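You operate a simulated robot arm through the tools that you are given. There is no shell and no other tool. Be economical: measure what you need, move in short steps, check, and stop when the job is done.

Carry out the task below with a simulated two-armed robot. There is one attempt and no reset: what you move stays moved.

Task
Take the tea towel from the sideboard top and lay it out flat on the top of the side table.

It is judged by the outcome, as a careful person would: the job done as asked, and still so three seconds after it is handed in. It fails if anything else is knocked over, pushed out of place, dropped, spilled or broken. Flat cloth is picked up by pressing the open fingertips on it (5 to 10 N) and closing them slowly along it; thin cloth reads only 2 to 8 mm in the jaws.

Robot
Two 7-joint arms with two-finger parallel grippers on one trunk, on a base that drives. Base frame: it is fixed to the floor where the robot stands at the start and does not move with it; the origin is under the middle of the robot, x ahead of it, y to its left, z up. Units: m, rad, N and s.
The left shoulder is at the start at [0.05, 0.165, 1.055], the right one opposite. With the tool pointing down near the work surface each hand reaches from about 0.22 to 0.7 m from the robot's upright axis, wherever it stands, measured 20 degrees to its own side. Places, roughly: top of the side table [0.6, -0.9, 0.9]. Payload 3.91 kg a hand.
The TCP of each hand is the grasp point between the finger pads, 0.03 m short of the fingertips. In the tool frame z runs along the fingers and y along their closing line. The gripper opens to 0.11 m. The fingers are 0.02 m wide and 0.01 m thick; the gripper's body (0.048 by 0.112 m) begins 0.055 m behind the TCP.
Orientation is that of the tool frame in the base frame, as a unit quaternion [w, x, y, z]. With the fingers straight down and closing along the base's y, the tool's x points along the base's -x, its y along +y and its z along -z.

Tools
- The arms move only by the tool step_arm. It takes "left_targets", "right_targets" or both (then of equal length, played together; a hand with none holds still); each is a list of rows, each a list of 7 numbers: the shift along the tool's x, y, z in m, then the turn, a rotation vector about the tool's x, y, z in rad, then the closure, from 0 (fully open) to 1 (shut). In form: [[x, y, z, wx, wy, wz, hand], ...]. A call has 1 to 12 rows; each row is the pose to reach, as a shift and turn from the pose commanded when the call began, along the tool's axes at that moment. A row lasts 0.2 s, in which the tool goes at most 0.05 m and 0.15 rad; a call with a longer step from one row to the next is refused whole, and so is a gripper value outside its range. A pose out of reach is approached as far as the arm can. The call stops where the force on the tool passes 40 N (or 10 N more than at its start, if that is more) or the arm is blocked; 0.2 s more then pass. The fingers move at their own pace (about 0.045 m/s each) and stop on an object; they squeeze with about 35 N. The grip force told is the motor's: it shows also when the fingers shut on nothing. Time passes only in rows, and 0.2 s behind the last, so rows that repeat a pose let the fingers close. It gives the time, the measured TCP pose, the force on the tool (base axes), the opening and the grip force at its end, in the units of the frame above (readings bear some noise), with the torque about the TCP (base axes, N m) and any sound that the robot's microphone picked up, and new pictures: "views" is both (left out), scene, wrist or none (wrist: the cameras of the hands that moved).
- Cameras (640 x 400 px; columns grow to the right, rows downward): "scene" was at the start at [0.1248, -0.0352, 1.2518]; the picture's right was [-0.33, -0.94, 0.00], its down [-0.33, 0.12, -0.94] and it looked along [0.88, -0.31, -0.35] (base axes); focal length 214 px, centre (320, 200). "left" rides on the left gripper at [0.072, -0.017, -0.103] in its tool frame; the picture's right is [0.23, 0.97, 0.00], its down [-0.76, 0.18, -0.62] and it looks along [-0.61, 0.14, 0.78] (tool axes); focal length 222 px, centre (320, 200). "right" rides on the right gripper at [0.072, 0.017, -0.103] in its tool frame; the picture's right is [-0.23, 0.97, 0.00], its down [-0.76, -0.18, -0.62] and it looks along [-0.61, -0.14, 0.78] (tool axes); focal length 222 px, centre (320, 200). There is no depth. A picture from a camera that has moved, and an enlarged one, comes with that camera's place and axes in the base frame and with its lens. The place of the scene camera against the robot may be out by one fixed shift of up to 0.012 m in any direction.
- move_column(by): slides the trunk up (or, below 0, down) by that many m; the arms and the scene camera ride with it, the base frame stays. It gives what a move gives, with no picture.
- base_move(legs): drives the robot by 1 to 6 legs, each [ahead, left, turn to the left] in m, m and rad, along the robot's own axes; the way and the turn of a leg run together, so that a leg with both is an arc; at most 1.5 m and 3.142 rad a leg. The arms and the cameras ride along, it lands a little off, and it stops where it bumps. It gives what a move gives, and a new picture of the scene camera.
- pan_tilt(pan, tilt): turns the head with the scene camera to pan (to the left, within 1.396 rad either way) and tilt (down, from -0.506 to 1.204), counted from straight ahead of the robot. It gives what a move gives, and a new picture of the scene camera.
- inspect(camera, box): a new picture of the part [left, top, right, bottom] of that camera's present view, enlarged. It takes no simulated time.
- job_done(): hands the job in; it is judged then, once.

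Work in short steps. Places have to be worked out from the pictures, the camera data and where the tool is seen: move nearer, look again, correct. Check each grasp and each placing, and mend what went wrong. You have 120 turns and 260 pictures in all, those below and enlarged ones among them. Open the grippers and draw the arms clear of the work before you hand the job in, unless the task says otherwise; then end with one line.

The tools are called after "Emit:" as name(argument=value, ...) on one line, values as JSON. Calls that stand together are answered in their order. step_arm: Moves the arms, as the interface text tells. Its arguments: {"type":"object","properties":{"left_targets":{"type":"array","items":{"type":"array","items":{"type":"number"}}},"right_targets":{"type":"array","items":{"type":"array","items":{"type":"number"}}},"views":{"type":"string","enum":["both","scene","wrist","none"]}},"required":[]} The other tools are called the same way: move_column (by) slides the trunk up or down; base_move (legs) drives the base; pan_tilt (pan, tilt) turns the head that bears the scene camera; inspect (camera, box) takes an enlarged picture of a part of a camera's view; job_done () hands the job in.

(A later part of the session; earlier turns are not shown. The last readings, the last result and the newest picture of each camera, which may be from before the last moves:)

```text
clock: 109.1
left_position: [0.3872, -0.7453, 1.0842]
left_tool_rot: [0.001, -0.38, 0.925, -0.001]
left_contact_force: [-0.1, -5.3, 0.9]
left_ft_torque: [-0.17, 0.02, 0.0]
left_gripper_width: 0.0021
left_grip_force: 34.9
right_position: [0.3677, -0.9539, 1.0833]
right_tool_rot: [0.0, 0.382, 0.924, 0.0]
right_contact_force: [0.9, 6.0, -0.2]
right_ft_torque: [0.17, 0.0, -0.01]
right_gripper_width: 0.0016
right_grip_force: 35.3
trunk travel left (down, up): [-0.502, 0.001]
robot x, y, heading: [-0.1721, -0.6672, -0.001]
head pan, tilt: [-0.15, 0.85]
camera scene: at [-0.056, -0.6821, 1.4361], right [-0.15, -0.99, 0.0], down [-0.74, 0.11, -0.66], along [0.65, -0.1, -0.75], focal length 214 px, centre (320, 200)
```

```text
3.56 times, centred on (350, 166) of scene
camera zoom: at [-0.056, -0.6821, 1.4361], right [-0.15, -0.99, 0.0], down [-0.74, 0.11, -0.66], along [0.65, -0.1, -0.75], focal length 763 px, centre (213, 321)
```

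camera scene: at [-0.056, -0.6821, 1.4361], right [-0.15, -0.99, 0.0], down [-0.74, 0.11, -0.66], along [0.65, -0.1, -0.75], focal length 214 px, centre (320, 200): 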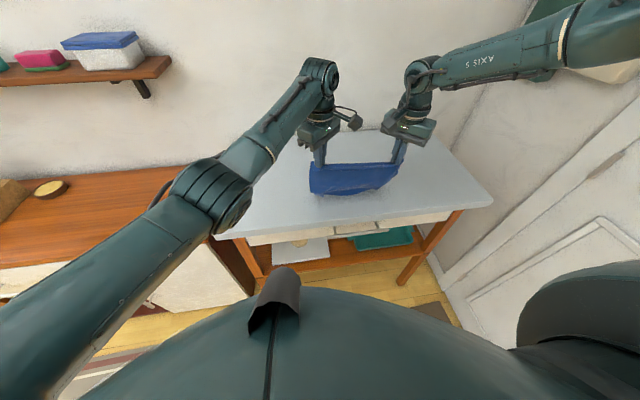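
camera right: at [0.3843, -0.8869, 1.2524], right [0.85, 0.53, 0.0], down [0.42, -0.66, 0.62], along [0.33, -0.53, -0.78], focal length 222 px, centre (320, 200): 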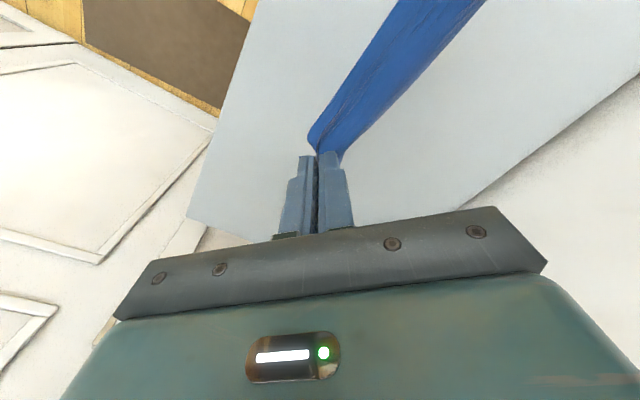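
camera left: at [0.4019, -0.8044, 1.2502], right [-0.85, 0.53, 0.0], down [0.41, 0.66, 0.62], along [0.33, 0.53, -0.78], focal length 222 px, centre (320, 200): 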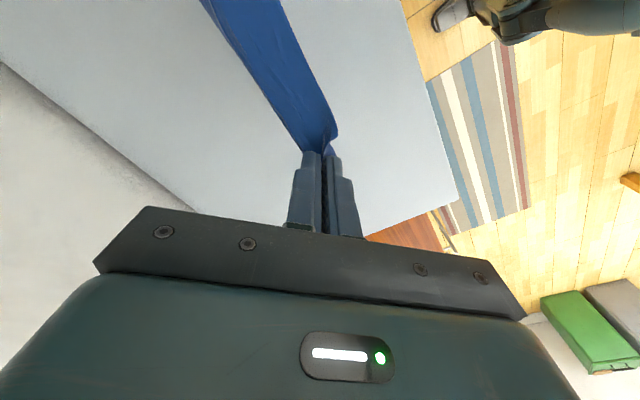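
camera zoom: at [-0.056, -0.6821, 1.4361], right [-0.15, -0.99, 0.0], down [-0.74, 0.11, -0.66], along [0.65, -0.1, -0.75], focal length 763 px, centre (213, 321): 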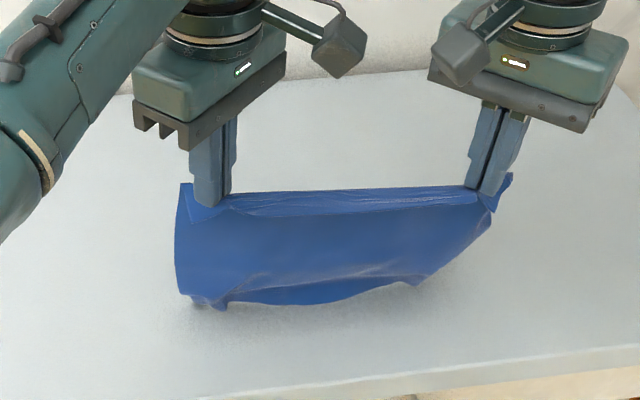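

The lower edge has touched and its lip turns towards the robot, as wanted. I lower with the trunk while creeping forward.

Emit:
base_move(legs=[[0.03, 0, 0]])

Emit:
move_column(by=-0.05)

Emit:
inspect(camera="scene", box=[260, 110, 440, 222])

```text
clock: 109.9
left_position: [0.4159, -0.7475, 1.0858]
left_tool_rot: [0.001, -0.378, 0.926, -0.001]
left_contact_force: [-0.5, -5.0, -0.6]
left_ft_torque: [-0.16, 0.05, 0.01]
left_gripper_width: 0.0022
left_grip_force: 34.8
right_position: [0.3976, -0.9544, 1.0847]
right_tool_rot: [0.001, 0.382, 0.924, 0.001]
right_contact_force: [0.6, 6.5, 0.2]
right_ft_torque: [0.2, 0.0, 0.0]
right_gripper_width: 0.002
right_grip_force: 35.2
trunk travel left (down, up): [-0.502, 0.001]
robot x, y, heading: [-0.1422, -0.6615, -0.003]
head pan, tilt: [-0.15, 0.85]
camera scene: at [-0.0263, -0.682, 1.436], right [-0.15, -0.99, 0.0], down [-0.74, 0.11, -0.66], along [0.65, -0.1, -0.75], focal length 214 px, centre (320, 200)
```

scene: 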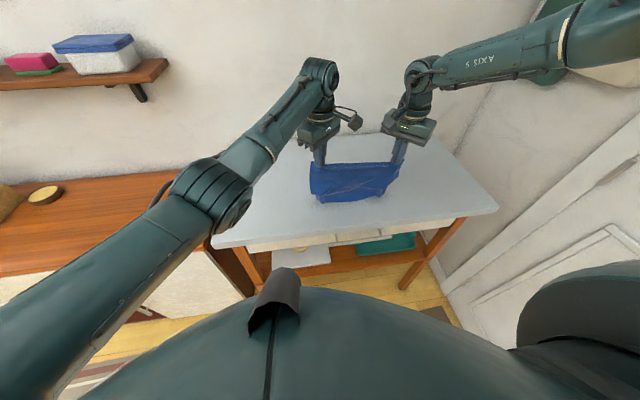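

```text
clock: 110.8
left_position: [0.4143, -0.7464, 1.0356]
left_tool_rot: [0.001, -0.379, 0.925, -0.002]
left_contact_force: [-0.2, -5.9, -0.3]
left_ft_torque: [-0.15, -0.01, -0.01]
left_gripper_width: 0.0019
left_grip_force: 35.3
right_position: [0.3969, -0.9547, 1.0354]
right_tool_rot: [0.0, 0.382, 0.924, 0.001]
right_contact_force: [0.9, 5.5, -0.1]
right_ft_torque: [0.16, -0.03, 0.0]
right_gripper_width: 0.0019
right_grip_force: 35.3
trunk travel left (down, up): [-0.452, 0.051]
robot x, y, heading: [-0.1448, -0.6632, -0.004]
head pan, tilt: [-0.15, 0.85]
```

```text
3.56 times, centred on (350, 166) of scene
camera zoom: at [-0.0276, -0.6819, 1.3861], right [-0.15, -0.99, 0.0], down [-0.74, 0.11, -0.66], along [0.65, -0.1, -0.75], focal length 763 px, centre (213, 321)
```

zoom: 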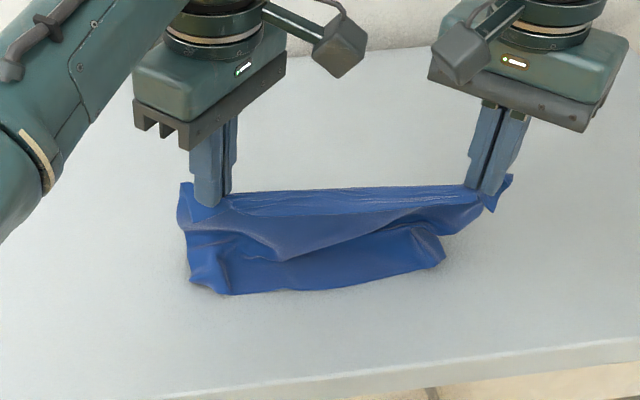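

It settles towards the robot. Now the low forward pull to draw it out flat.

Emit:
move_column(by=-0.035)

Emit:
base_move(legs=[[0.07, 0, 0]])

Emit:
inspect(camera="scene", box=[260, 110, 440, 222])

```text
clock: 111.6
left_position: [0.4143, -0.7458, 1.0014]
left_tool_rot: [0.001, -0.379, 0.925, -0.001]
left_contact_force: [-0.7, -5.4, 0.5]
left_ft_torque: [-0.17, -0.01, -0.02]
left_gripper_width: 0.0019
left_grip_force: 35.4
right_position: [0.3965, -0.9534, 0.9994]
right_tool_rot: [0.0, 0.382, 0.924, 0.001]
right_contact_force: [0.0, 6.6, 0.4]
right_ft_torque: [0.18, -0.02, 0.01]
right_gripper_width: 0.0018
right_grip_force: 35.4
trunk travel left (down, up): [-0.417, 0.086]
robot x, y, heading: [-0.1416, -0.6652, 0.001]
head pan, tilt: [-0.15, 0.85]
```

```text
clock: 112.7
left_position: [0.4865, -0.7459, 1.0008]
left_tool_rot: [0.0, -0.379, 0.925, -0.001]
left_contact_force: [-0.8, -5.2, -0.7]
left_ft_torque: [-0.14, 0.03, 0.01]
left_gripper_width: 0.0019
left_grip_force: 35.2
right_position: [0.4688, -0.9541, 0.9998]
right_tool_rot: [0.0, 0.381, 0.925, 0.001]
right_contact_force: [0.3, 6.2, -0.7]
right_ft_torque: [0.15, 0.0, -0.02]
right_gripper_width: 0.0021
right_grip_force: 34.6
trunk travel left (down, up): [-0.417, 0.086]
robot x, y, heading: [-0.069, -0.6647, -0.001]
head pan, tilt: [-0.15, 0.85]
camera scene: at [0.045, -0.6819, 1.351], right [-0.15, -0.99, 0.0], down [-0.74, 0.11, -0.66], along [0.65, -0.1, -0.75], focal length 214 px, centre (320, 200)
```

scene: 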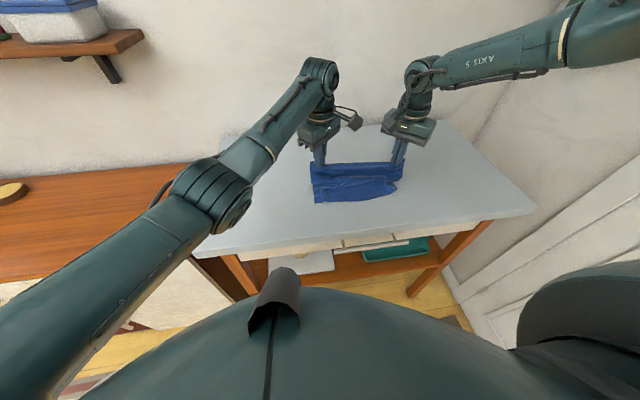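

```text
3.56 times, centred on (350, 166) of scene
camera zoom: at [0.045, -0.6819, 1.351], right [-0.15, -0.99, 0.0], down [-0.74, 0.11, -0.66], along [0.65, -0.1, -0.75], focal length 763 px, centre (213, 321)
```

zoom: 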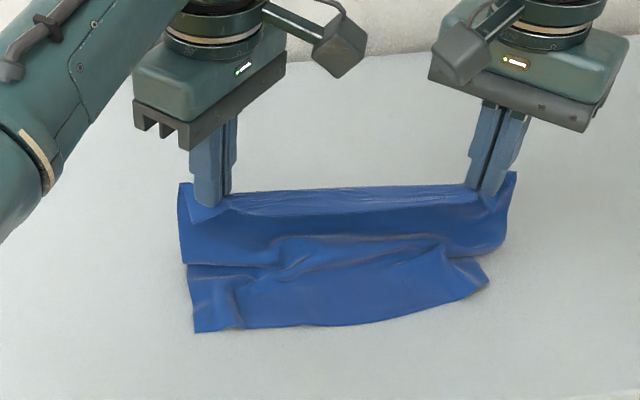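

The lower part trails to the robot with some slack and wrinkles (bottom edge at x ≈ 0.43). I need about 12 cm more forward pull: 3 cm by base, then 9–10 cm by the arms with tilt.

Emit:
base_move(legs=[[0.03, 0, 0]])

Emit:
step_arm(left_targets=[[-0.0142, -0.014, 0, 0.084, -0.085, 0, 1], [-0.0284, -0.028, 0, 0.168, -0.17, 0, 1], [-0.0426, -0.042, 0, 0.252, -0.255, 0, 1], [-0.0568, -0.056, 0, 0.336, -0.34, 0, 1], [-0.071, -0.07, 0, 0.42, -0.426, 0, 1]], right_targets=[[-0.0142, 0.014, 0, -0.084, -0.085, 0, 1], [-0.0284, 0.028, 0, -0.168, -0.17, 0, 1], [-0.0426, 0.042, 0, -0.252, -0.255, 0, 1], [-0.0568, 0.056, 0, -0.336, -0.34, 0, 1], [-0.071, 0.07, 0, -0.42, -0.426, 0, 1]], views="scene")

Emit:
inspect(camera="scene", box=[260, 100, 440, 212])

```text
clock: 113.5
left_position: [0.5165, -0.7458, 1.0002]
left_tool_rot: [0.0, -0.379, 0.925, -0.002]
left_contact_force: [0.2, -5.5, -0.8]
left_ft_torque: [-0.14, 0.07, 0.03]
left_gripper_width: 0.0019
left_grip_force: 34.8
right_position: [0.4993, -0.953, 1.0003]
right_tool_rot: [-0.001, 0.381, 0.924, 0.001]
right_contact_force: [1.0, 5.0, -0.9]
right_ft_torque: [0.13, 0.02, -0.05]
right_gripper_width: 0.0017
right_grip_force: 35.1
trunk travel left (down, up): [-0.417, 0.086]
robot x, y, heading: [-0.0401, -0.666, 0.004]
head pan, tilt: [-0.15, 0.85]
camera scene: at [0.0751, -0.682, 1.3509], right [-0.15, -0.99, 0.0], down [-0.74, 0.11, -0.66], along [0.65, -0.1, -0.75], focal length 214 px, centre (320, 200)
```

scene: 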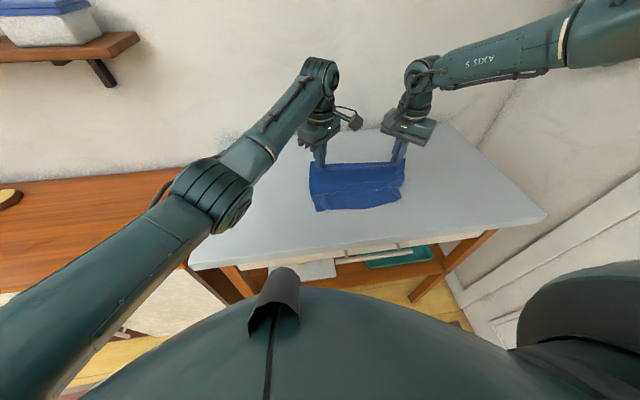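

```text
clock: 114.7
left_position: [0.6155, -0.7467, 1.0013]
left_tool_rot: [0.274, -0.361, 0.884, -0.115]
left_contact_force: [-0.4, -6.3, 0.6]
left_ft_torque: [-0.08, 0.04, -0.12]
left_gripper_width: 0.0017
left_grip_force: 35.3
right_position: [0.597, -0.9547, 1.0012]
right_tool_rot: [0.273, 0.364, 0.883, 0.114]
right_contact_force: [0.8, 5.8, -1.5]
right_ft_torque: [0.13, 0.03, 0.1]
right_gripper_width: 0.0021
right_grip_force: 35.1
trunk travel left (down, up): [-0.417, 0.086]
robot x, y, heading: [-0.0409, -0.6647, -0.001]
head pan, tilt: [-0.15, 0.85]
camera scene: at [0.0741, -0.682, 1.3511], right [-0.15, -0.99, 0.0], down [-0.74, 0.11, -0.66], along [0.65, -0.1, -0.75], focal length 214 px, centre (320, 200)
```

scene: 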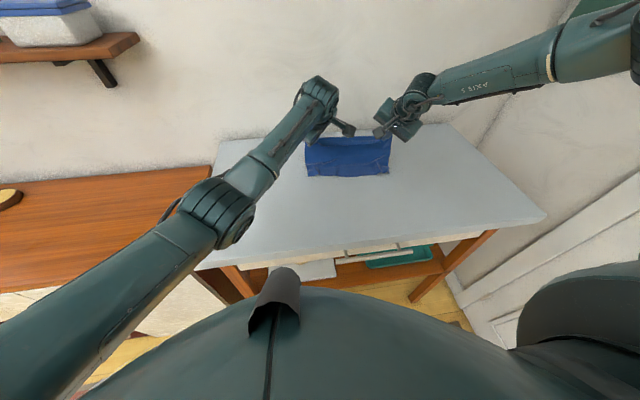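

```text
3.56 times, centred on (350, 156) of scene
camera zoom: at [0.0741, -0.682, 1.3511], right [-0.15, -0.99, 0.0], down [-0.74, 0.11, -0.66], along [0.65, -0.1, -0.75], focal length 763 px, centre (213, 356)
```

zoom: 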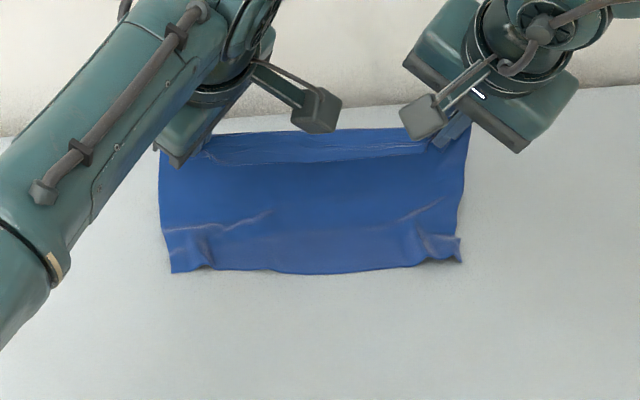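

The cloth slid along with a bulge because the hands were 7 cm above the table. A low pull, with tips 1–2 cm above the surface, should draw it flat and then slide as a sheet. I lift, return to the front and redo it low.

Emit:
step_arm(left_targets=[[0.01, 0.01, -0.035, 0, 0, 0, 1], [0.02, 0.02, -0.07, -0.1, 0.1, 0, 1], [0.03, 0.03, -0.1, -0.2, 0.2, 0, 1], [0.03, 0.03, -0.14, -0.3, 0.3, 0, 1], [0.03, 0.03, -0.14, -0.39, 0.4, 0, 1]], right_targets=[[0.01, -0.01, -0.035, 0, 0, 0, 1], [0.02, -0.02, -0.07, 0.1, 0.1, 0, 1], [0.03, -0.03, -0.1, 0.2, 0.2, 0, 1], [0.03, -0.03, -0.14, 0.3, 0.3, 0, 1], [0.03, -0.03, -0.14, 0.39, 0.4, 0, 1]], views="none")

Emit:
move_column(by=0.086)

Emit:
base_move(legs=[[-0.13, 0, 0]])

```text
clock: 115.9
left_position: [0.5011, -0.7445, 1.0913]
left_tool_rot: [0.016, -0.379, 0.925, -0.009]
left_contact_force: [0.5, -7.5, -1.1]
left_ft_torque: [-0.23, -0.01, -0.03]
left_gripper_width: 0.0017
left_grip_force: 34.9
right_position: [0.4836, -0.9576, 1.0902]
right_tool_rot: [0.017, 0.38, 0.925, 0.011]
right_contact_force: [0.6, 6.2, -0.7]
right_ft_torque: [0.2, -0.01, 0.02]
right_gripper_width: 0.002
right_grip_force: 34.4
trunk travel left (down, up): [-0.417, 0.086]
robot x, y, heading: [-0.0414, -0.6655, -0.002]
head pan, tilt: [-0.15, 0.85]
```

```text
clock: 117.1
left_position: [0.5012, -0.7454, 1.1773]
left_tool_rot: [0.018, -0.379, 0.925, -0.011]
left_contact_force: [0.1, -5.8, 1.5]
left_ft_torque: [-0.2, -0.02, -0.04]
left_gripper_width: 0.0019
left_grip_force: 34.8
right_position: [0.4833, -0.9555, 1.1776]
right_tool_rot: [0.018, 0.381, 0.924, 0.009]
right_contact_force: [0.3, 5.9, -0.3]
right_ft_torque: [0.23, -0.03, 0.0]
right_gripper_width: 0.0018
right_grip_force: 35.4
trunk travel left (down, up): [-0.503, 0.0]
robot x, y, heading: [-0.039, -0.6658, -0.002]
head pan, tilt: [-0.15, 0.85]
```

```text
clock: 118.4
left_position: [0.3724, -0.7463, 1.1779]
left_tool_rot: [0.018, -0.377, 0.926, -0.01]
left_contact_force: [0.2, -6.3, -0.3]
left_ft_torque: [-0.2, -0.04, -0.04]
left_gripper_width: 0.0021
left_grip_force: 35.2
right_position: [0.3547, -0.9569, 1.1762]
right_tool_rot: [0.018, 0.383, 0.924, 0.011]
right_contact_force: [0.3, 5.9, -0.1]
right_ft_torque: [0.19, -0.02, -0.02]
right_gripper_width: 0.0019
right_grip_force: 35.1
trunk travel left (down, up): [-0.503, 0.0]
robot x, y, heading: [-0.1666, -0.6657, -0.006]
head pan, tilt: [-0.15, 0.85]
camera scene: at [-0.0545, -0.682, 1.4371], right [-0.15, -0.99, 0.0], down [-0.74, 0.12, -0.66], along [0.65, -0.1, -0.75], focal length 214 px, centre (320, 200)
```

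scene: 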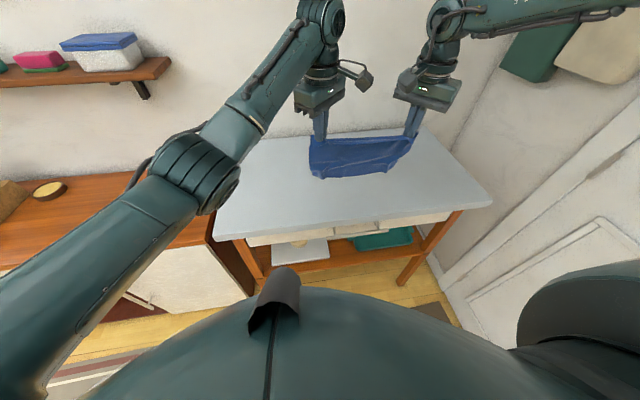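

The front edge of the table can help: if the towel hangs over the front edge and I pull it forward over the edge at low height, it must come out flat. I back up 10 cm so it hangs in front of the table.

Emit:
base_move(legs=[[-0.115, 0, 0.006]])

Emit:
step_arm(left_targets=[[0, 0, 0.035, 0, 0, 0, 1], [0, 0, 0.07, 0, 0, 0, 1], [0, 0, 0.105, 0, 0, 0, 1], [0, 0, 0.14, 0, 0, 0, 1]], right_targets=[[0, 0, 0.035, 0, 0, 0, 1], [0, 0, 0.07, 0, 0, 0, 1], [0, 0, 0.105, 0, 0, 0, 1], [0, 0, 0.14, 0, 0, 0, 1]], views="both")

Emit:
inspect(camera="scene", box=[240, 120, 460, 257])

```text
clock: 119.6
left_position: [0.2587, -0.7423, 1.1776]
left_tool_rot: [0.019, -0.38, 0.925, -0.01]
left_contact_force: [-0.6, -5.7, -0.2]
left_ft_torque: [-0.22, -0.02, -0.02]
left_gripper_width: 0.0021
left_grip_force: 34.8
right_position: [0.2435, -0.9515, 1.177]
right_tool_rot: [0.018, 0.379, 0.925, 0.01]
right_contact_force: [0.5, 6.3, 0.2]
right_ft_torque: [0.24, -0.04, -0.01]
right_gripper_width: 0.0017
right_grip_force: 34.9
trunk travel left (down, up): [-0.503, 0.0]
robot x, y, heading: [-0.284, -0.6685, 0.004]
head pan, tilt: [-0.15, 0.85]
camera scene: at [-0.1678, -0.6812, 1.4371], right [-0.15, -0.99, 0.0], down [-0.74, 0.11, -0.66], along [0.65, -0.1, -0.75], focal length 214 px, centre (320, 200)
```

scene: 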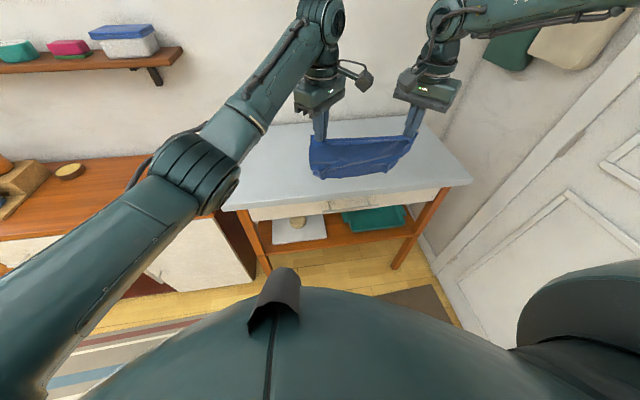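

```text
clock: 120.6
left_position: [0.265, -0.7426, 1.0353]
left_tool_rot: [0.018, -0.38, 0.925, -0.012]
left_contact_force: [0.4, -5.3, -0.2]
left_ft_torque: [-0.16, -0.03, 0.02]
left_gripper_width: 0.0023
left_grip_force: 34.8
right_position: [0.2504, -0.9513, 1.0374]
right_tool_rot: [0.017, 0.378, 0.926, 0.011]
right_contact_force: [0.3, 4.4, -0.2]
right_ft_torque: [0.16, -0.01, 0.02]
right_gripper_width: 0.0016
right_grip_force: 34.9
trunk travel left (down, up): [-0.503, 0.0]
robot x, y, heading: [-0.2843, -0.6675, 0.006]
head pan, tilt: [-0.15, 0.85]
camera scene: at [-0.1666, -0.6815, 1.4371], right [-0.15, -0.99, 0.0], down [-0.74, 0.11, -0.66], along [0.65, -0.1, -0.75], focal length 214 px, centre (320, 200)
camera right: at [0.2065, -0.8892, 1.1404], right [0.84, 0.54, 0.04], down [0.39, -0.66, 0.64], along [0.37, -0.52, -0.77], focal length 222 px, centre (320, 200)
camera left: at [0.221, -0.8037, 1.138], right [-0.85, 0.53, -0.04], down [0.39, 0.67, 0.64], along [0.36, 0.52, -0.77], focal length 222 px, centre (320, 200)
```

scene: 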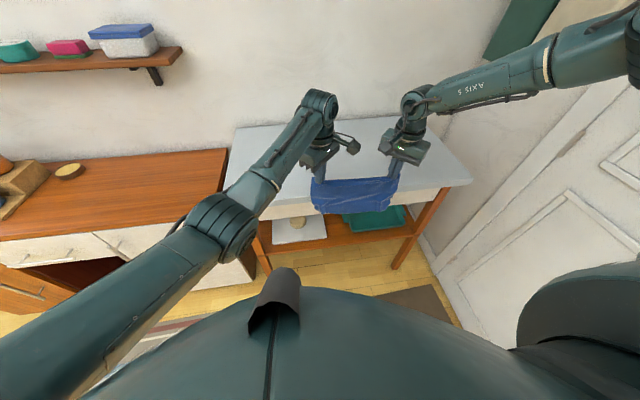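
right: 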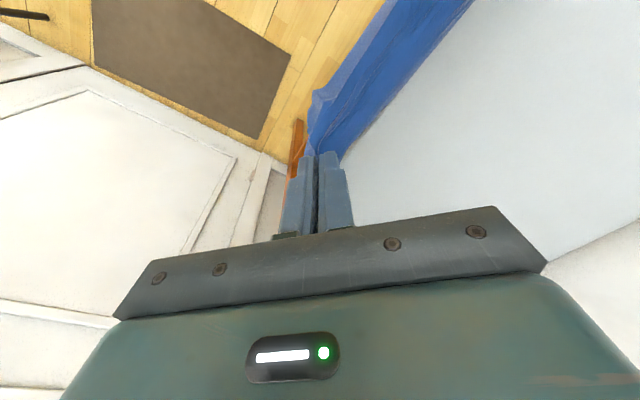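
left: 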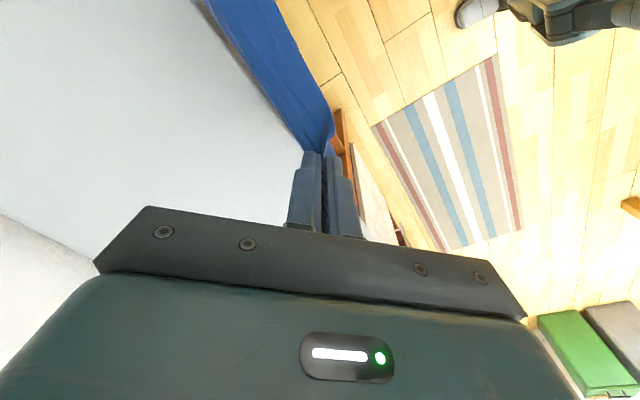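

```text
2.91 times, centred on (350, 188) of scene
camera zoom: at [-0.1666, -0.6815, 1.4371], right [-0.15, -0.99, 0.0], down [-0.74, 0.11, -0.66], along [0.65, -0.1, -0.75], focal length 624 px, centre (233, 234)
```

zoom: 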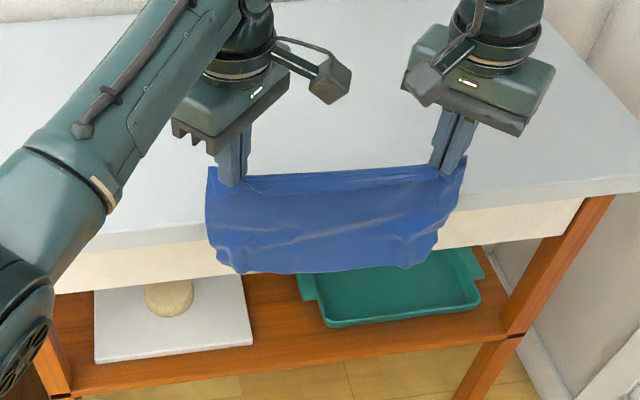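

The towel hangs freely in front of the table's front edge. I lower until the tips are just above table height, then pull forward over the edge.

Emit:
move_column(by=-0.085)

Emit:
base_move(legs=[[0.12, 0, 0]])

Emit:
inspect(camera="scene", box=[240, 120, 460, 257])

```text
clock: 121.8
left_position: [0.2649, -0.741, 0.9524]
left_tool_rot: [0.018, -0.38, 0.925, -0.012]
left_contact_force: [-0.6, -4.2, -0.1]
left_ft_torque: [-0.09, 0.0, 0.03]
left_gripper_width: 0.0018
left_grip_force: 35.0
right_position: [0.249, -0.9507, 0.9545]
right_tool_rot: [0.019, 0.379, 0.925, 0.011]
right_contact_force: [0.1, 4.8, 0.2]
right_ft_torque: [0.18, -0.07, 0.0]
right_gripper_width: 0.0018
right_grip_force: 35.2
trunk travel left (down, up): [-0.418, 0.085]
robot x, y, heading: [-0.2827, -0.6632, 0.004]
head pan, tilt: [-0.15, 0.85]
```

```text
clock: 123.0
left_position: [0.385, -0.7386, 0.9511]
left_tool_rot: [0.017, -0.383, 0.924, -0.011]
left_contact_force: [-0.2, -5.3, -0.5]
left_ft_torque: [-0.17, 0.01, 0.0]
left_gripper_width: 0.002
left_grip_force: 35.4
right_position: [0.3704, -0.9486, 0.9522]
right_tool_rot: [0.018, 0.377, 0.926, 0.01]
right_contact_force: [0.2, 4.8, -0.3]
right_ft_torque: [0.19, -0.03, -0.01]
right_gripper_width: 0.0019
right_grip_force: 34.7
trunk travel left (down, up): [-0.418, 0.085]
robot x, y, heading: [-0.1633, -0.6644, 0.005]
head pan, tilt: [-0.15, 0.85]
camera scene: at [-0.048, -0.68, 1.352], right [-0.14, -0.99, 0.0], down [-0.74, 0.11, -0.66], along [0.65, -0.09, -0.75], focal length 214 px, centre (320, 200)
```

scene: 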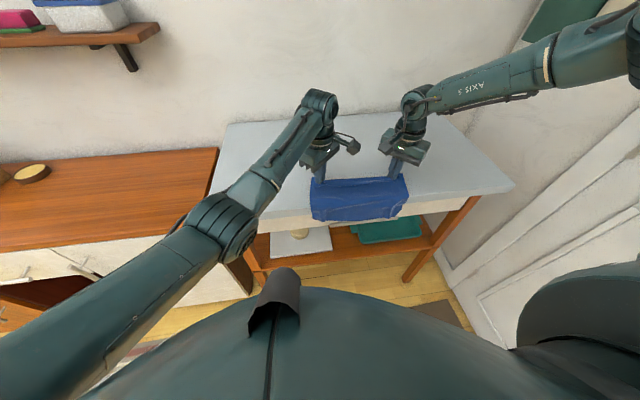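

```text
2.91 times, centred on (350, 188) of scene
camera zoom: at [-0.048, -0.68, 1.352], right [-0.14, -0.99, 0.0], down [-0.74, 0.11, -0.66], along [0.65, -0.09, -0.75], focal length 624 px, centre (233, 234)
```

zoom: 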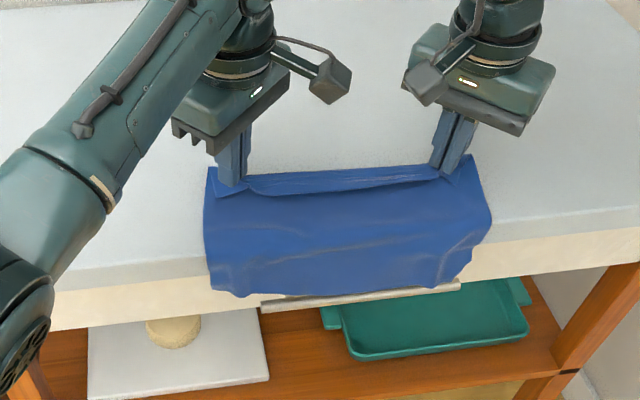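

Working beautifully: the towel is drawn flat over the front edge. Continuing forward 10 cm.

Emit:
base_move(legs=[[0.1, 0, -0.004]])

Emit:
inspect(camera="scene", box=[240, 110, 460, 247])

```text
clock: 124.2
left_position: [0.4833, -0.74, 0.9511]
left_tool_rot: [0.017, -0.38, 0.925, -0.01]
left_contact_force: [-0.3, -5.0, 0.2]
left_ft_torque: [-0.16, -0.02, -0.02]
left_gripper_width: 0.0018
left_grip_force: 35.3
right_position: [0.4673, -0.9501, 0.9536]
right_tool_rot: [0.018, 0.378, 0.926, 0.011]
right_contact_force: [0.5, 4.2, -0.5]
right_ft_torque: [0.17, -0.02, 0.0]
right_gripper_width: 0.0017
right_grip_force: 34.8
trunk travel left (down, up): [-0.418, 0.085]
robot x, y, heading: [-0.0658, -0.6649, -0.0]
head pan, tilt: [-0.15, 0.85]
camera scene: at [0.0506, -0.6797, 1.352], right [-0.14, -0.99, 0.0], down [-0.74, 0.11, -0.66], along [0.65, -0.1, -0.75], focal length 214 px, centre (320, 200)
```

scene: 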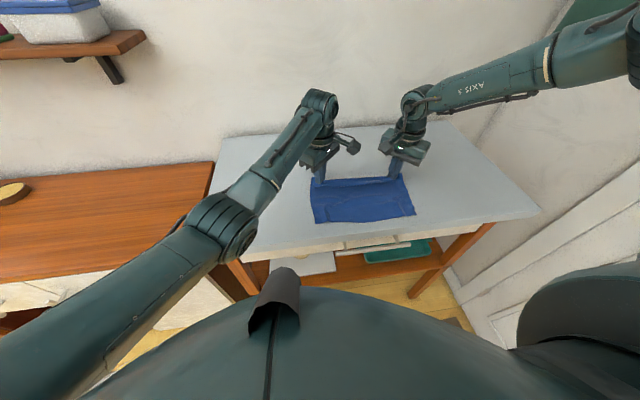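

```text
2.91 times, centred on (350, 178) of scene
camera zoom: at [0.0506, -0.6797, 1.352], right [-0.14, -0.99, 0.0], down [-0.74, 0.11, -0.66], along [0.65, -0.1, -0.75], focal length 624 px, centre (233, 262)
```

zoom: 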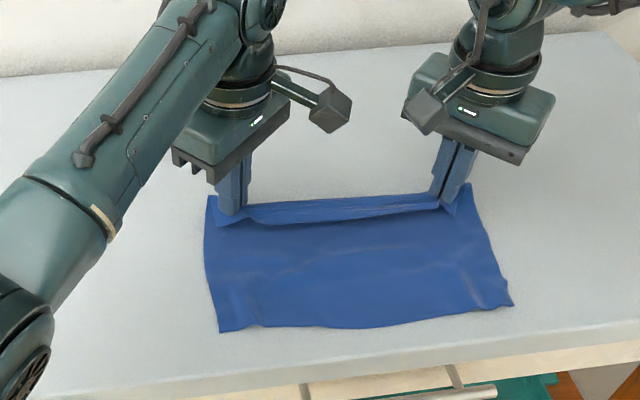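

The towel lies flat with square edges, but it looks only ~14 cm deep instead of ~21 cm, so the old flap may still be folded underneath. I zoom in on the near edge.

Emit:
inspect(camera="scene", box=[295, 170, 365, 235])

Emit:
inspect(camera="scene", box=[360, 160, 430, 225])

```text
6.15 times, centred on (330, 202) of scene
camera zoom: at [0.0506, -0.6797, 1.352], right [-0.14, -0.99, 0.0], down [-0.74, 0.11, -0.66], along [0.65, -0.1, -0.75], focal length 1320 px, centre (258, 185)
```

zoom: 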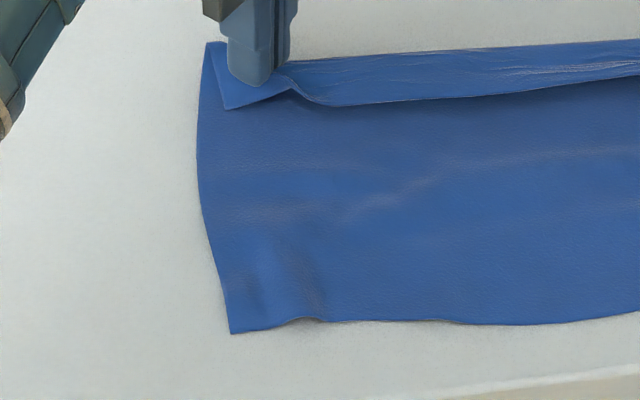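

```text
6.15 times, centred on (395, 192) of scene
camera zoom: at [0.0506, -0.6797, 1.352], right [-0.14, -0.99, 0.0], down [-0.74, 0.11, -0.66], along [0.65, -0.1, -0.75], focal length 1320 px, centre (-142, 246)
```

zoom: 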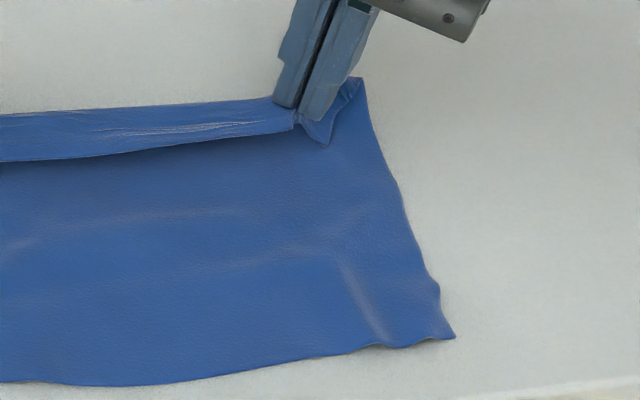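

Good: the near edge is a true single edge with sharp corners, so the towel is open. Only the held far edge has a ~3 cm lip turned over. I lower to the table, release gently and lift away to see.

Emit:
move_column(by=-0.015)

Emit:
step_arm(left_targets=[[0, 0, 0, 0, 0, 0, 0.9], [0, 0, 0, 0, 0, 0, 0.82], [0, 0, -0.03, 0, 0, 0, 0.82], [0, 0, -0.07, 0, 0, 0, 0.82], [0, 0, -0.11, 0, 0, 0, 0.82]], right_targets=[[0, 0, 0, 0, 0, 0, 0.9], [0, 0, 0, 0, 0, 0, 0.82], [0, 0, -0.03, 0, 0, 0, 0.82], [0, 0, -0.07, 0, 0, 0, 0.82], [0, 0, -0.11, 0, 0, 0, 0.82]], views="none")

Emit:
inspect(camera="scene", box=[280, 140, 440, 240])

```text
clock: 124.8
left_position: [0.4822, -0.7414, 0.9376]
left_tool_rot: [0.018, -0.38, 0.925, -0.011]
left_contact_force: [-0.6, -3.6, 0.0]
left_ft_torque: [-0.14, -0.04, -0.01]
left_gripper_width: 0.0022
left_grip_force: 35.2
right_position: [0.4671, -0.949, 0.9384]
right_tool_rot: [0.018, 0.378, 0.925, 0.01]
right_contact_force: [0.3, 2.9, 0.3]
right_ft_torque: [0.14, -0.01, 0.0]
right_gripper_width: 0.0018
right_grip_force: 34.9
trunk travel left (down, up): [-0.403, 0.1]
robot x, y, heading: [-0.069, -0.6639, 0.008]
head pan, tilt: [-0.15, 0.85]
```

```text
clock: 126.0
left_position: [0.4777, -0.7373, 1.0489]
left_tool_rot: [0.018, -0.381, 0.925, -0.01]
left_contact_force: [-0.5, -0.1, -0.4]
left_ft_torque: [0.0, -0.01, -0.02]
left_gripper_width: 0.02
left_grip_force: 0.0
right_position: [0.4626, -0.9506, 1.0474]
right_tool_rot: [0.019, 0.378, 0.926, 0.01]
right_contact_force: [-1.4, 0.1, 0.5]
right_ft_torque: [0.0, 0.01, -0.02]
right_gripper_width: 0.02
right_grip_force: 0.1
trunk travel left (down, up): [-0.403, 0.1]
robot x, y, heading: [-0.064, -0.6664, 0.009]
head pan, tilt: [-0.15, 0.85]
```

```text
4.00 times, centred on (360, 190) of scene
camera zoom: at [0.0489, -0.6791, 1.3371], right [-0.14, -0.99, 0.0], down [-0.74, 0.11, -0.66], along [0.65, -0.1, -0.75], focal length 858 px, centre (160, 240)
```

zoom: 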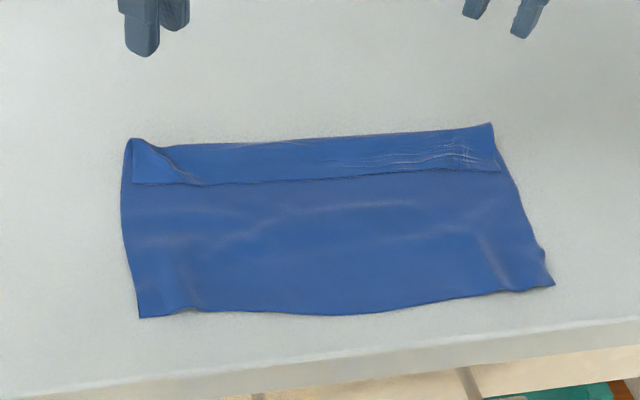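

Very nice: one flat rectangle with only a 4.6 cm lip folded over along the far edge (free edge at x ≈ 0.47–0.485, fold at ≈ 0.52). I'll press closed fingertips on this lip near its free edge and drag forward to roll it open. First I position with a slight tilt.

Emit:
step_arm(left_targets=[[0.0084, -0.0085, 0.005, 0.08, -0.08, 0, 1], [0.0168, -0.017, 0.025, 0.158, -0.16, 0, 1], [0.0252, -0.0255, 0.05, 0.237, -0.24, 0, 1], [0.0336, -0.034, 0.08, 0.315, -0.32, 0, 1]], right_targets=[[0.002, 0.003, 0.005, -0.08, -0.08, 0, 1], [0.0045, 0.0065, 0.025, -0.158, -0.16, 0, 1], [0.007, 0.01, 0.05, -0.237, -0.24, 0, 1], [0.009, 0.013, 0.08, -0.315, -0.32, 0, 1]], views="none")

Emit:
inspect(camera="scene", box=[280, 130, 440, 230])

```text
clock: 127.0
left_position: [0.4871, -0.7758, 0.9728]
left_tool_rot: [0.213, -0.375, 0.899, -0.082]
left_contact_force: [1.8, 0.9, -0.7]
left_ft_torque: [-0.04, 0.06, 0.04]
left_gripper_width: 0.0
left_grip_force: 35.0
right_position: [0.4675, -0.9459, 0.9745]
right_tool_rot: [0.214, 0.37, 0.901, 0.08]
right_contact_force: [-2.3, -1.0, 0.8]
right_ft_torque: [0.14, -0.06, 0.23]
right_gripper_width: 0.0
right_grip_force: 35.0
trunk travel left (down, up): [-0.403, 0.1]
robot x, y, heading: [-0.0665, -0.666, 0.004]
head pan, tilt: [-0.15, 0.85]
stopped in row 4 (left hand): the force on the tool passed its limit (the readings are from after the stop); the commanded pose is now the measured one
```

```text
4.00 times, centred on (360, 180) of scene
camera zoom: at [0.0497, -0.6799, 1.3371], right [-0.15, -0.99, 0.0], down [-0.74, 0.11, -0.66], along [0.65, -0.1, -0.75], focal length 858 px, centre (160, 280)
```

zoom: 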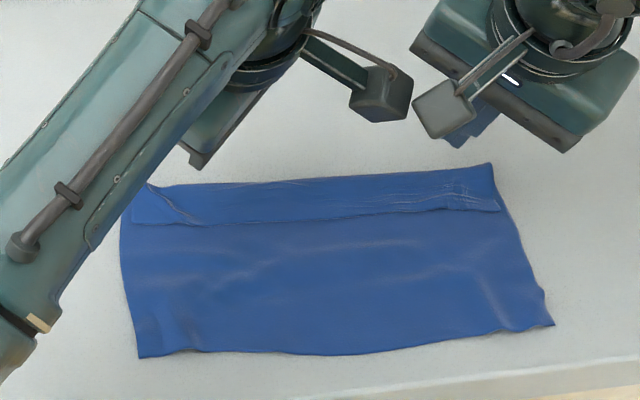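

The two camera stalks touched each other, so the hands need more spacing. I move the left out to y ≈ −0.745, the right to −0.95, and lower towards the lip.

Emit:
step_arm(left_targets=[[-0.006, 0.016, 0, 0, 0, 0, 1], [-0.0118, 0.0318, 0.0156, 0, 0, 0, 1]], right_targets=[[0.0, -0.003, 0, 0, 0, 0, 1], [0.0037, -0.0089, 0.018, 0, 0, 0, 1]], views="wrist")

```text
clock: 127.6
left_position: [0.4789, -0.7434, 0.9511]
left_tool_rot: [0.212, -0.375, 0.899, -0.082]
left_contact_force: [0.8, -0.2, 0.3]
left_ft_torque: [0.01, -0.01, -0.01]
left_gripper_width: 0.0
left_grip_force: 34.2
right_position: [0.4687, -0.9523, 0.9551]
right_tool_rot: [0.214, 0.369, 0.901, 0.08]
right_contact_force: [0.6, 0.4, 0.6]
right_ft_torque: [0.0, -0.01, -0.04]
right_gripper_width: 0.0
right_grip_force: 34.9
trunk travel left (down, up): [-0.403, 0.1]
robot x, y, heading: [-0.0641, -0.6657, 0.008]
head pan, tilt: [-0.15, 0.85]
camera right: at [0.3869, -0.888, 1.0294], right [0.76, 0.54, 0.37], down [0.1, -0.65, 0.75], along [0.64, -0.54, -0.55], focal length 222 px, centre (320, 200)
camera left: at [0.3971, -0.808, 1.0259], right [-0.76, 0.53, -0.37], down [0.09, 0.66, 0.75], along [0.64, 0.54, -0.55], focal length 222 px, centre (320, 200)
```

right: 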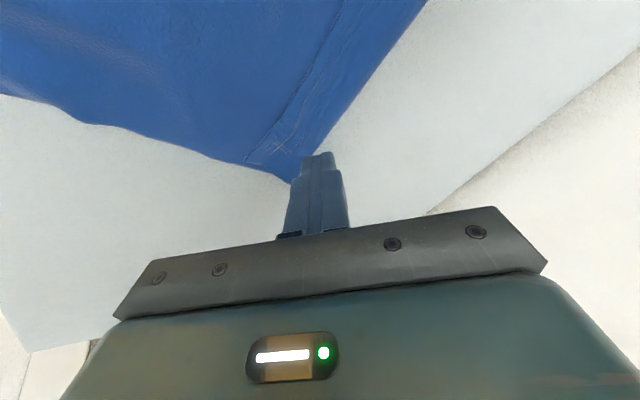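
left: 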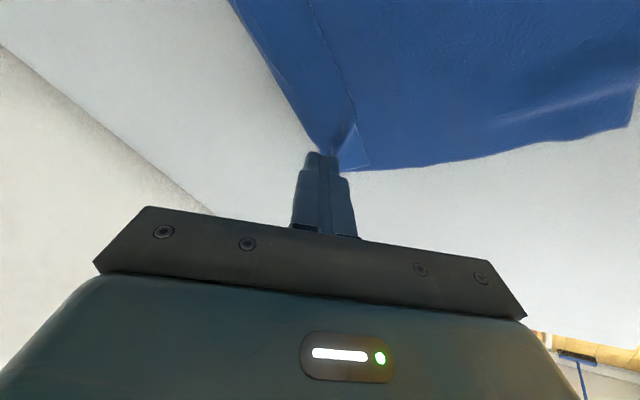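

Tips are above the lip near both ends. Lowering with the trunk in small steps until light contact.

Emit:
move_column(by=-0.014)

Emit:
move_column(by=-0.004)

```text
clock: 128.2
left_position: [0.4781, -0.7447, 0.9378]
left_tool_rot: [0.213, -0.374, 0.899, -0.082]
left_contact_force: [-0.9, 0.0, -0.6]
left_ft_torque: [0.02, 0.0, 0.0]
left_gripper_width: 0.0001
left_grip_force: 34.7
right_position: [0.4675, -0.9522, 0.9409]
right_tool_rot: [0.214, 0.369, 0.901, 0.08]
right_contact_force: [-0.2, -0.4, 0.6]
right_ft_torque: [0.02, -0.01, -0.03]
right_gripper_width: 0.0
right_grip_force: 34.9
trunk travel left (down, up): [-0.389, 0.114]
robot x, y, heading: [-0.0623, -0.6631, 0.006]
head pan, tilt: [-0.15, 0.85]
```

```text
clock: 128.8
left_position: [0.4794, -0.745, 0.9346]
left_tool_rot: [0.213, -0.374, 0.899, -0.083]
left_contact_force: [0.8, 0.7, 2.1]
left_ft_torque: [0.01, 0.0, 0.0]
left_gripper_width: 0.0
left_grip_force: 34.5
right_position: [0.4663, -0.9529, 0.9379]
right_tool_rot: [0.213, 0.369, 0.901, 0.08]
right_contact_force: [-0.4, -0.3, -0.1]
right_ft_torque: [-0.01, -0.01, -0.02]
right_gripper_width: 0.0
right_grip_force: 34.9
trunk travel left (down, up): [-0.385, 0.118]
robot x, y, heading: [-0.0662, -0.6645, 0.008]
head pan, tilt: [-0.15, 0.85]
```

Left touches. I bring the right into contact, then drag both forward 4 cm slowly.

Emit:
step_arm(left_targets=[[0.0001, 0.0001, 0.0004, 0, 0, 0, 1], [0.0001, 0.0001, 0.0004, 0, 0, 0, 1], [-0.0062, -0.0063, 0.005, 0, 0, 0, 1], [-0.0125, -0.0127, 0.0095, 0, 0, 0, 1], [-0.0188, -0.0191, 0.0138, 0, 0, 0, 1], [-0.0251, -0.0255, 0.0182, 0, 0, 0, 1]], right_targets=[[0.0008, -0.0008, 0.0025, 0, 0, 0, 1], [0.0012, -0.0012, 0.0036, 0, 0, 0, 1], [-0.0052, 0.0052, 0.008, 0, 0, 0, 1], [-0.0115, 0.0115, 0.0125, 0, 0, 0, 1], [-0.0179, 0.0178, 0.017, 0, 0, 0, 1], [-0.0243, 0.0241, 0.0214, 0, 0, 0, 1]], views="none")

Emit:
inspect(camera="scene", box=[280, 120, 440, 220])

```text
clock: 130.2
left_position: [0.5184, -0.7417, 0.933]
left_tool_rot: [0.215, -0.376, 0.898, -0.08]
left_contact_force: [-2.2, 0.0, 9.6]
left_ft_torque: [0.03, 0.02, -0.02]
left_gripper_width: 0.0001
left_grip_force: 34.7
right_position: [0.505, -0.951, 0.9335]
right_tool_rot: [0.215, 0.369, 0.901, 0.079]
right_contact_force: [-1.5, 0.9, 7.9]
right_ft_torque: [-0.02, 0.05, -0.02]
right_gripper_width: 0.0002
right_grip_force: 35.1
trunk travel left (down, up): [-0.385, 0.118]
robot x, y, heading: [-0.0649, -0.6652, 0.003]
head pan, tilt: [-0.15, 0.85]
```

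```text
4.00 times, centred on (360, 170) of scene
camera zoom: at [0.0476, -0.679, 1.3194], right [-0.14, -0.99, 0.0], down [-0.74, 0.11, -0.66], along [0.65, -0.1, -0.75], focal length 858 px, centre (160, 320)
```

zoom: 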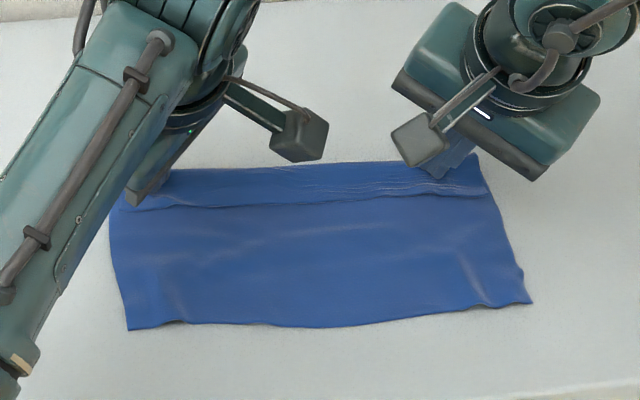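

The drag moved the whole towel as one sheet (useful to know: it slides easily). Now I'll hold the panel down with the left hand and drag the lip with the right only.

Emit:
step_arm(left_targets=[[-0.0064, -0.0061, -0.018, 0, 0, 0, 1], [0.014, 0.0127, -0.031, 0, 0, 0, 1], [0.0348, 0.0338, -0.0457, 0, 0, 0, 1], [0.0412, 0.0399, -0.0278, 0, 0, 0, 1], [0.042, 0.0407, -0.0255, 0, 0, 0, 1]], views="none")

```text
clock: 131.4
left_position: [0.4575, -0.738, 0.9333]
left_tool_rot: [0.223, -0.377, 0.895, -0.081]
left_contact_force: [4.0, 8.9, 33.7]
left_ft_torque: [0.29, -0.23, 0.01]
left_gripper_width: 0.0001
left_grip_force: 35.0
right_position: [0.5048, -0.9503, 0.9343]
right_tool_rot: [0.214, 0.37, 0.901, 0.078]
right_contact_force: [0.2, -0.4, 4.5]
right_ft_torque: [-0.05, -0.02, 0.06]
right_gripper_width: 0.0
right_grip_force: 35.8
trunk travel left (down, up): [-0.385, 0.118]
robot x, y, heading: [-0.0659, -0.6655, 0.006]
head pan, tilt: [-0.15, 0.85]
```

Left holds firmly (33 N). The right drags the lip forward 6 cm.

Emit:
step_arm(right_targets=[[-0.0049, 0.0045, 0.0042, 0, 0, 0, 1], [-0.0098, 0.0093, 0.0077, 0, 0, 0, 1], [-0.0146, 0.014, 0.0111, 0, 0, 0, 1], [-0.0194, 0.0188, 0.0144, 0, 0, 0, 1], [-0.0242, 0.0235, 0.0178, 0, 0, 0, 1], [-0.029, 0.0283, 0.0211, 0, 0, 0, 1], [-0.0338, 0.033, 0.0244, 0, 0, 0, 1], [-0.0386, 0.0378, 0.0278, 0, 0, 0, 1]], views="none")

Emit:
inspect(camera="scene", box=[280, 120, 440, 220])

```text
clock: 132.6
left_position: [0.4591, -0.7387, 0.9318]
left_tool_rot: [0.227, -0.376, 0.895, -0.082]
left_contact_force: [-1.1, 0.0, 17.0]
left_ft_torque: [-0.01, -0.03, 0.01]
left_gripper_width: 0.0001
left_grip_force: 35.0
right_position: [0.5424, -0.9504, 0.9345]
right_tool_rot: [0.216, 0.369, 0.9, 0.08]
right_contact_force: [0.2, 1.2, 4.9]
right_ft_torque: [0.02, -0.03, 0.0]
right_gripper_width: 0.0
right_grip_force: 34.9
trunk travel left (down, up): [-0.385, 0.118]
robot x, y, heading: [-0.0648, -0.6633, 0.011]
head pan, tilt: [-0.15, 0.85]
stopped in row 5 (left hand): the force on the tool passed its limit (the readings are from after the stop); the commanded pose is now the measured one
```

```text
4.00 times, centred on (360, 170) of scene
camera zoom: at [0.0472, -0.6793, 1.3188], right [-0.14, -0.99, 0.0], down [-0.74, 0.11, -0.66], along [0.65, -0.1, -0.75], focal length 858 px, centre (160, 320)
```

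zoom: 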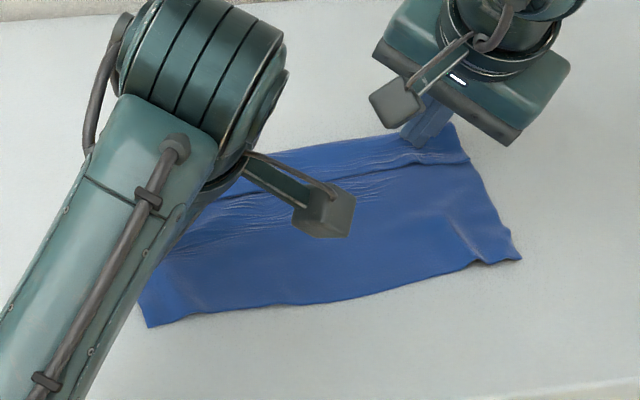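

Layer-to-layer friction is too high: the lip didn't roll and the right side just swung forward a little. A better fix is to regrasp the clean near corners, hang the towel again, and tilt the fingers towards the robot so the lip falls to the far side during the edge-pull. I move to hover over the near corners.

Emit:
step_arm(left_targets=[[0, 0, -0.03, 0, 0, 0, 1], [0.003, 0.002, -0.045, -0.08, 0.08, 0, 0.75], [0.006, 0.0045, -0.0576, -0.16, 0.16, 0, 0.75], [0.009, 0.0066, -0.0576, -0.24, 0.24, 0, 0.75], [0.012, 0.0088, -0.0576, -0.315, 0.32, 0, 0.75]], right_targets=[[0, 0, -0.03, 0, 0, 0, 1], [0.007, -0.016, -0.052, 0.08, 0.08, 0, 0.75], [0.014, -0.032, -0.065, 0.16, 0.16, 0, 0.75], [0.021, -0.048, -0.075, 0.24, 0.24, 0, 0.75], [0.0276, -0.0649, -0.0823, 0.315, 0.32, 0, 0.75]], views="wrist")

```text
clock: 133.8
left_position: [0.42, -0.7434, 0.9745]
left_tool_rot: [0.016, -0.39, 0.921, 0.002]
left_contact_force: [0.1, -0.2, -0.1]
left_ft_torque: [-0.01, 0.02, 0.0]
left_gripper_width: 0.0274
left_grip_force: 0.2
left hand out of reach, approached as far as the arm can: row 3
right_position: [0.4455, -0.9768, 0.9797]
right_tool_rot: [0.007, 0.381, 0.925, -0.004]
right_contact_force: [-0.1, -0.5, 0.6]
right_ft_torque: [0.02, 0.01, 0.01]
right_gripper_width: 0.0274
right_grip_force: 0.1
trunk travel left (down, up): [-0.385, 0.118]
robot x, y, heading: [-0.066, -0.6628, 0.011]
head pan, tilt: [-0.15, 0.85]
camera right: at [0.406, -0.9127, 1.0819], right [0.85, 0.53, 0.0], down [0.41, -0.65, 0.64], along [0.34, -0.54, -0.77], focal length 222 px, centre (320, 200)
camera left: at [0.3779, -0.8079, 1.0759], right [-0.86, 0.52, -0.02], down [0.39, 0.66, 0.64], along [0.34, 0.55, -0.76], focal length 222 px, centre (320, 200)
```

right: 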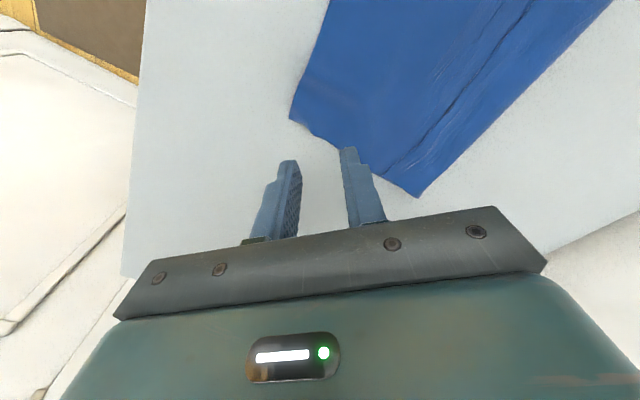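
left: 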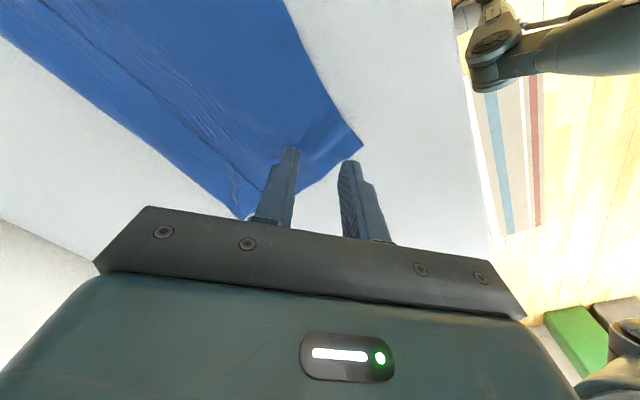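

Refined corners: left (0.395, −0.713), right (0.420, −0.982). I adjust over them and lower most of the way.

Emit:
step_arm(left_targets=[[-0.002, 0.009, 0.01, 0, 0, 0, 0.75], [-0.0037, 0.018, 0.025, 0, 0, 0, 0.75]], right_targets=[[0.0074, 0.0004, 0.015, 0, 0, 0, 0.73], [0.0148, 0.0008, 0.03, 0, 0, 0, 0.73]], views="wrist")

```text
clock: 134.4
left_position: [0.4087, -0.7283, 0.9515]
left_tool_rot: [0.016, -0.389, 0.921, 0.001]
left_contact_force: [0.4, 0.2, -0.3]
left_ft_torque: [0.0, 0.05, -0.02]
left_gripper_width: 0.0273
left_grip_force: 0.1
right_position: [0.4367, -0.9668, 0.9446]
right_tool_rot: [0.006, 0.38, 0.925, -0.005]
right_contact_force: [0.5, -0.4, 0.4]
right_ft_torque: [0.02, -0.02, 0.03]
right_gripper_width: 0.0296
right_grip_force: 0.1
trunk travel left (down, up): [-0.385, 0.118]
robot x, y, heading: [-0.0625, -0.6636, 0.003]
head pan, tilt: [-0.15, 0.85]
camera right: at [0.3968, -0.9029, 1.0488], right [0.85, 0.53, 0.0], down [0.41, -0.65, 0.64], along [0.34, -0.54, -0.77], focal length 222 px, centre (320, 200)
camera left: at [0.3679, -0.7921, 1.0516], right [-0.86, 0.52, -0.02], down [0.39, 0.66, 0.64], along [0.34, 0.55, -0.77], focal length 222 px, centre (320, 200)
```

right: 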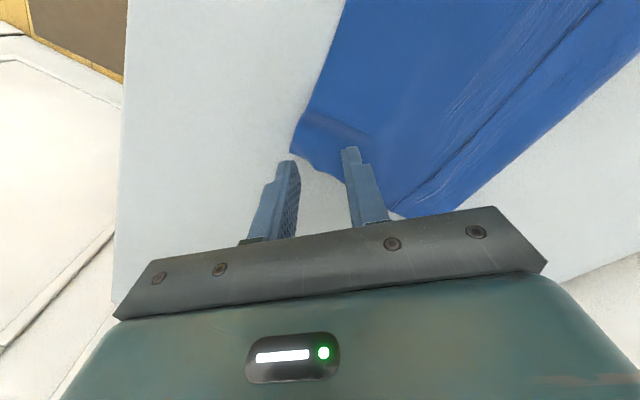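
left: 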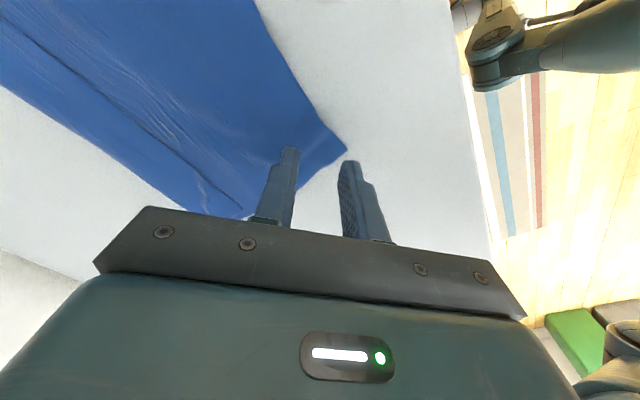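

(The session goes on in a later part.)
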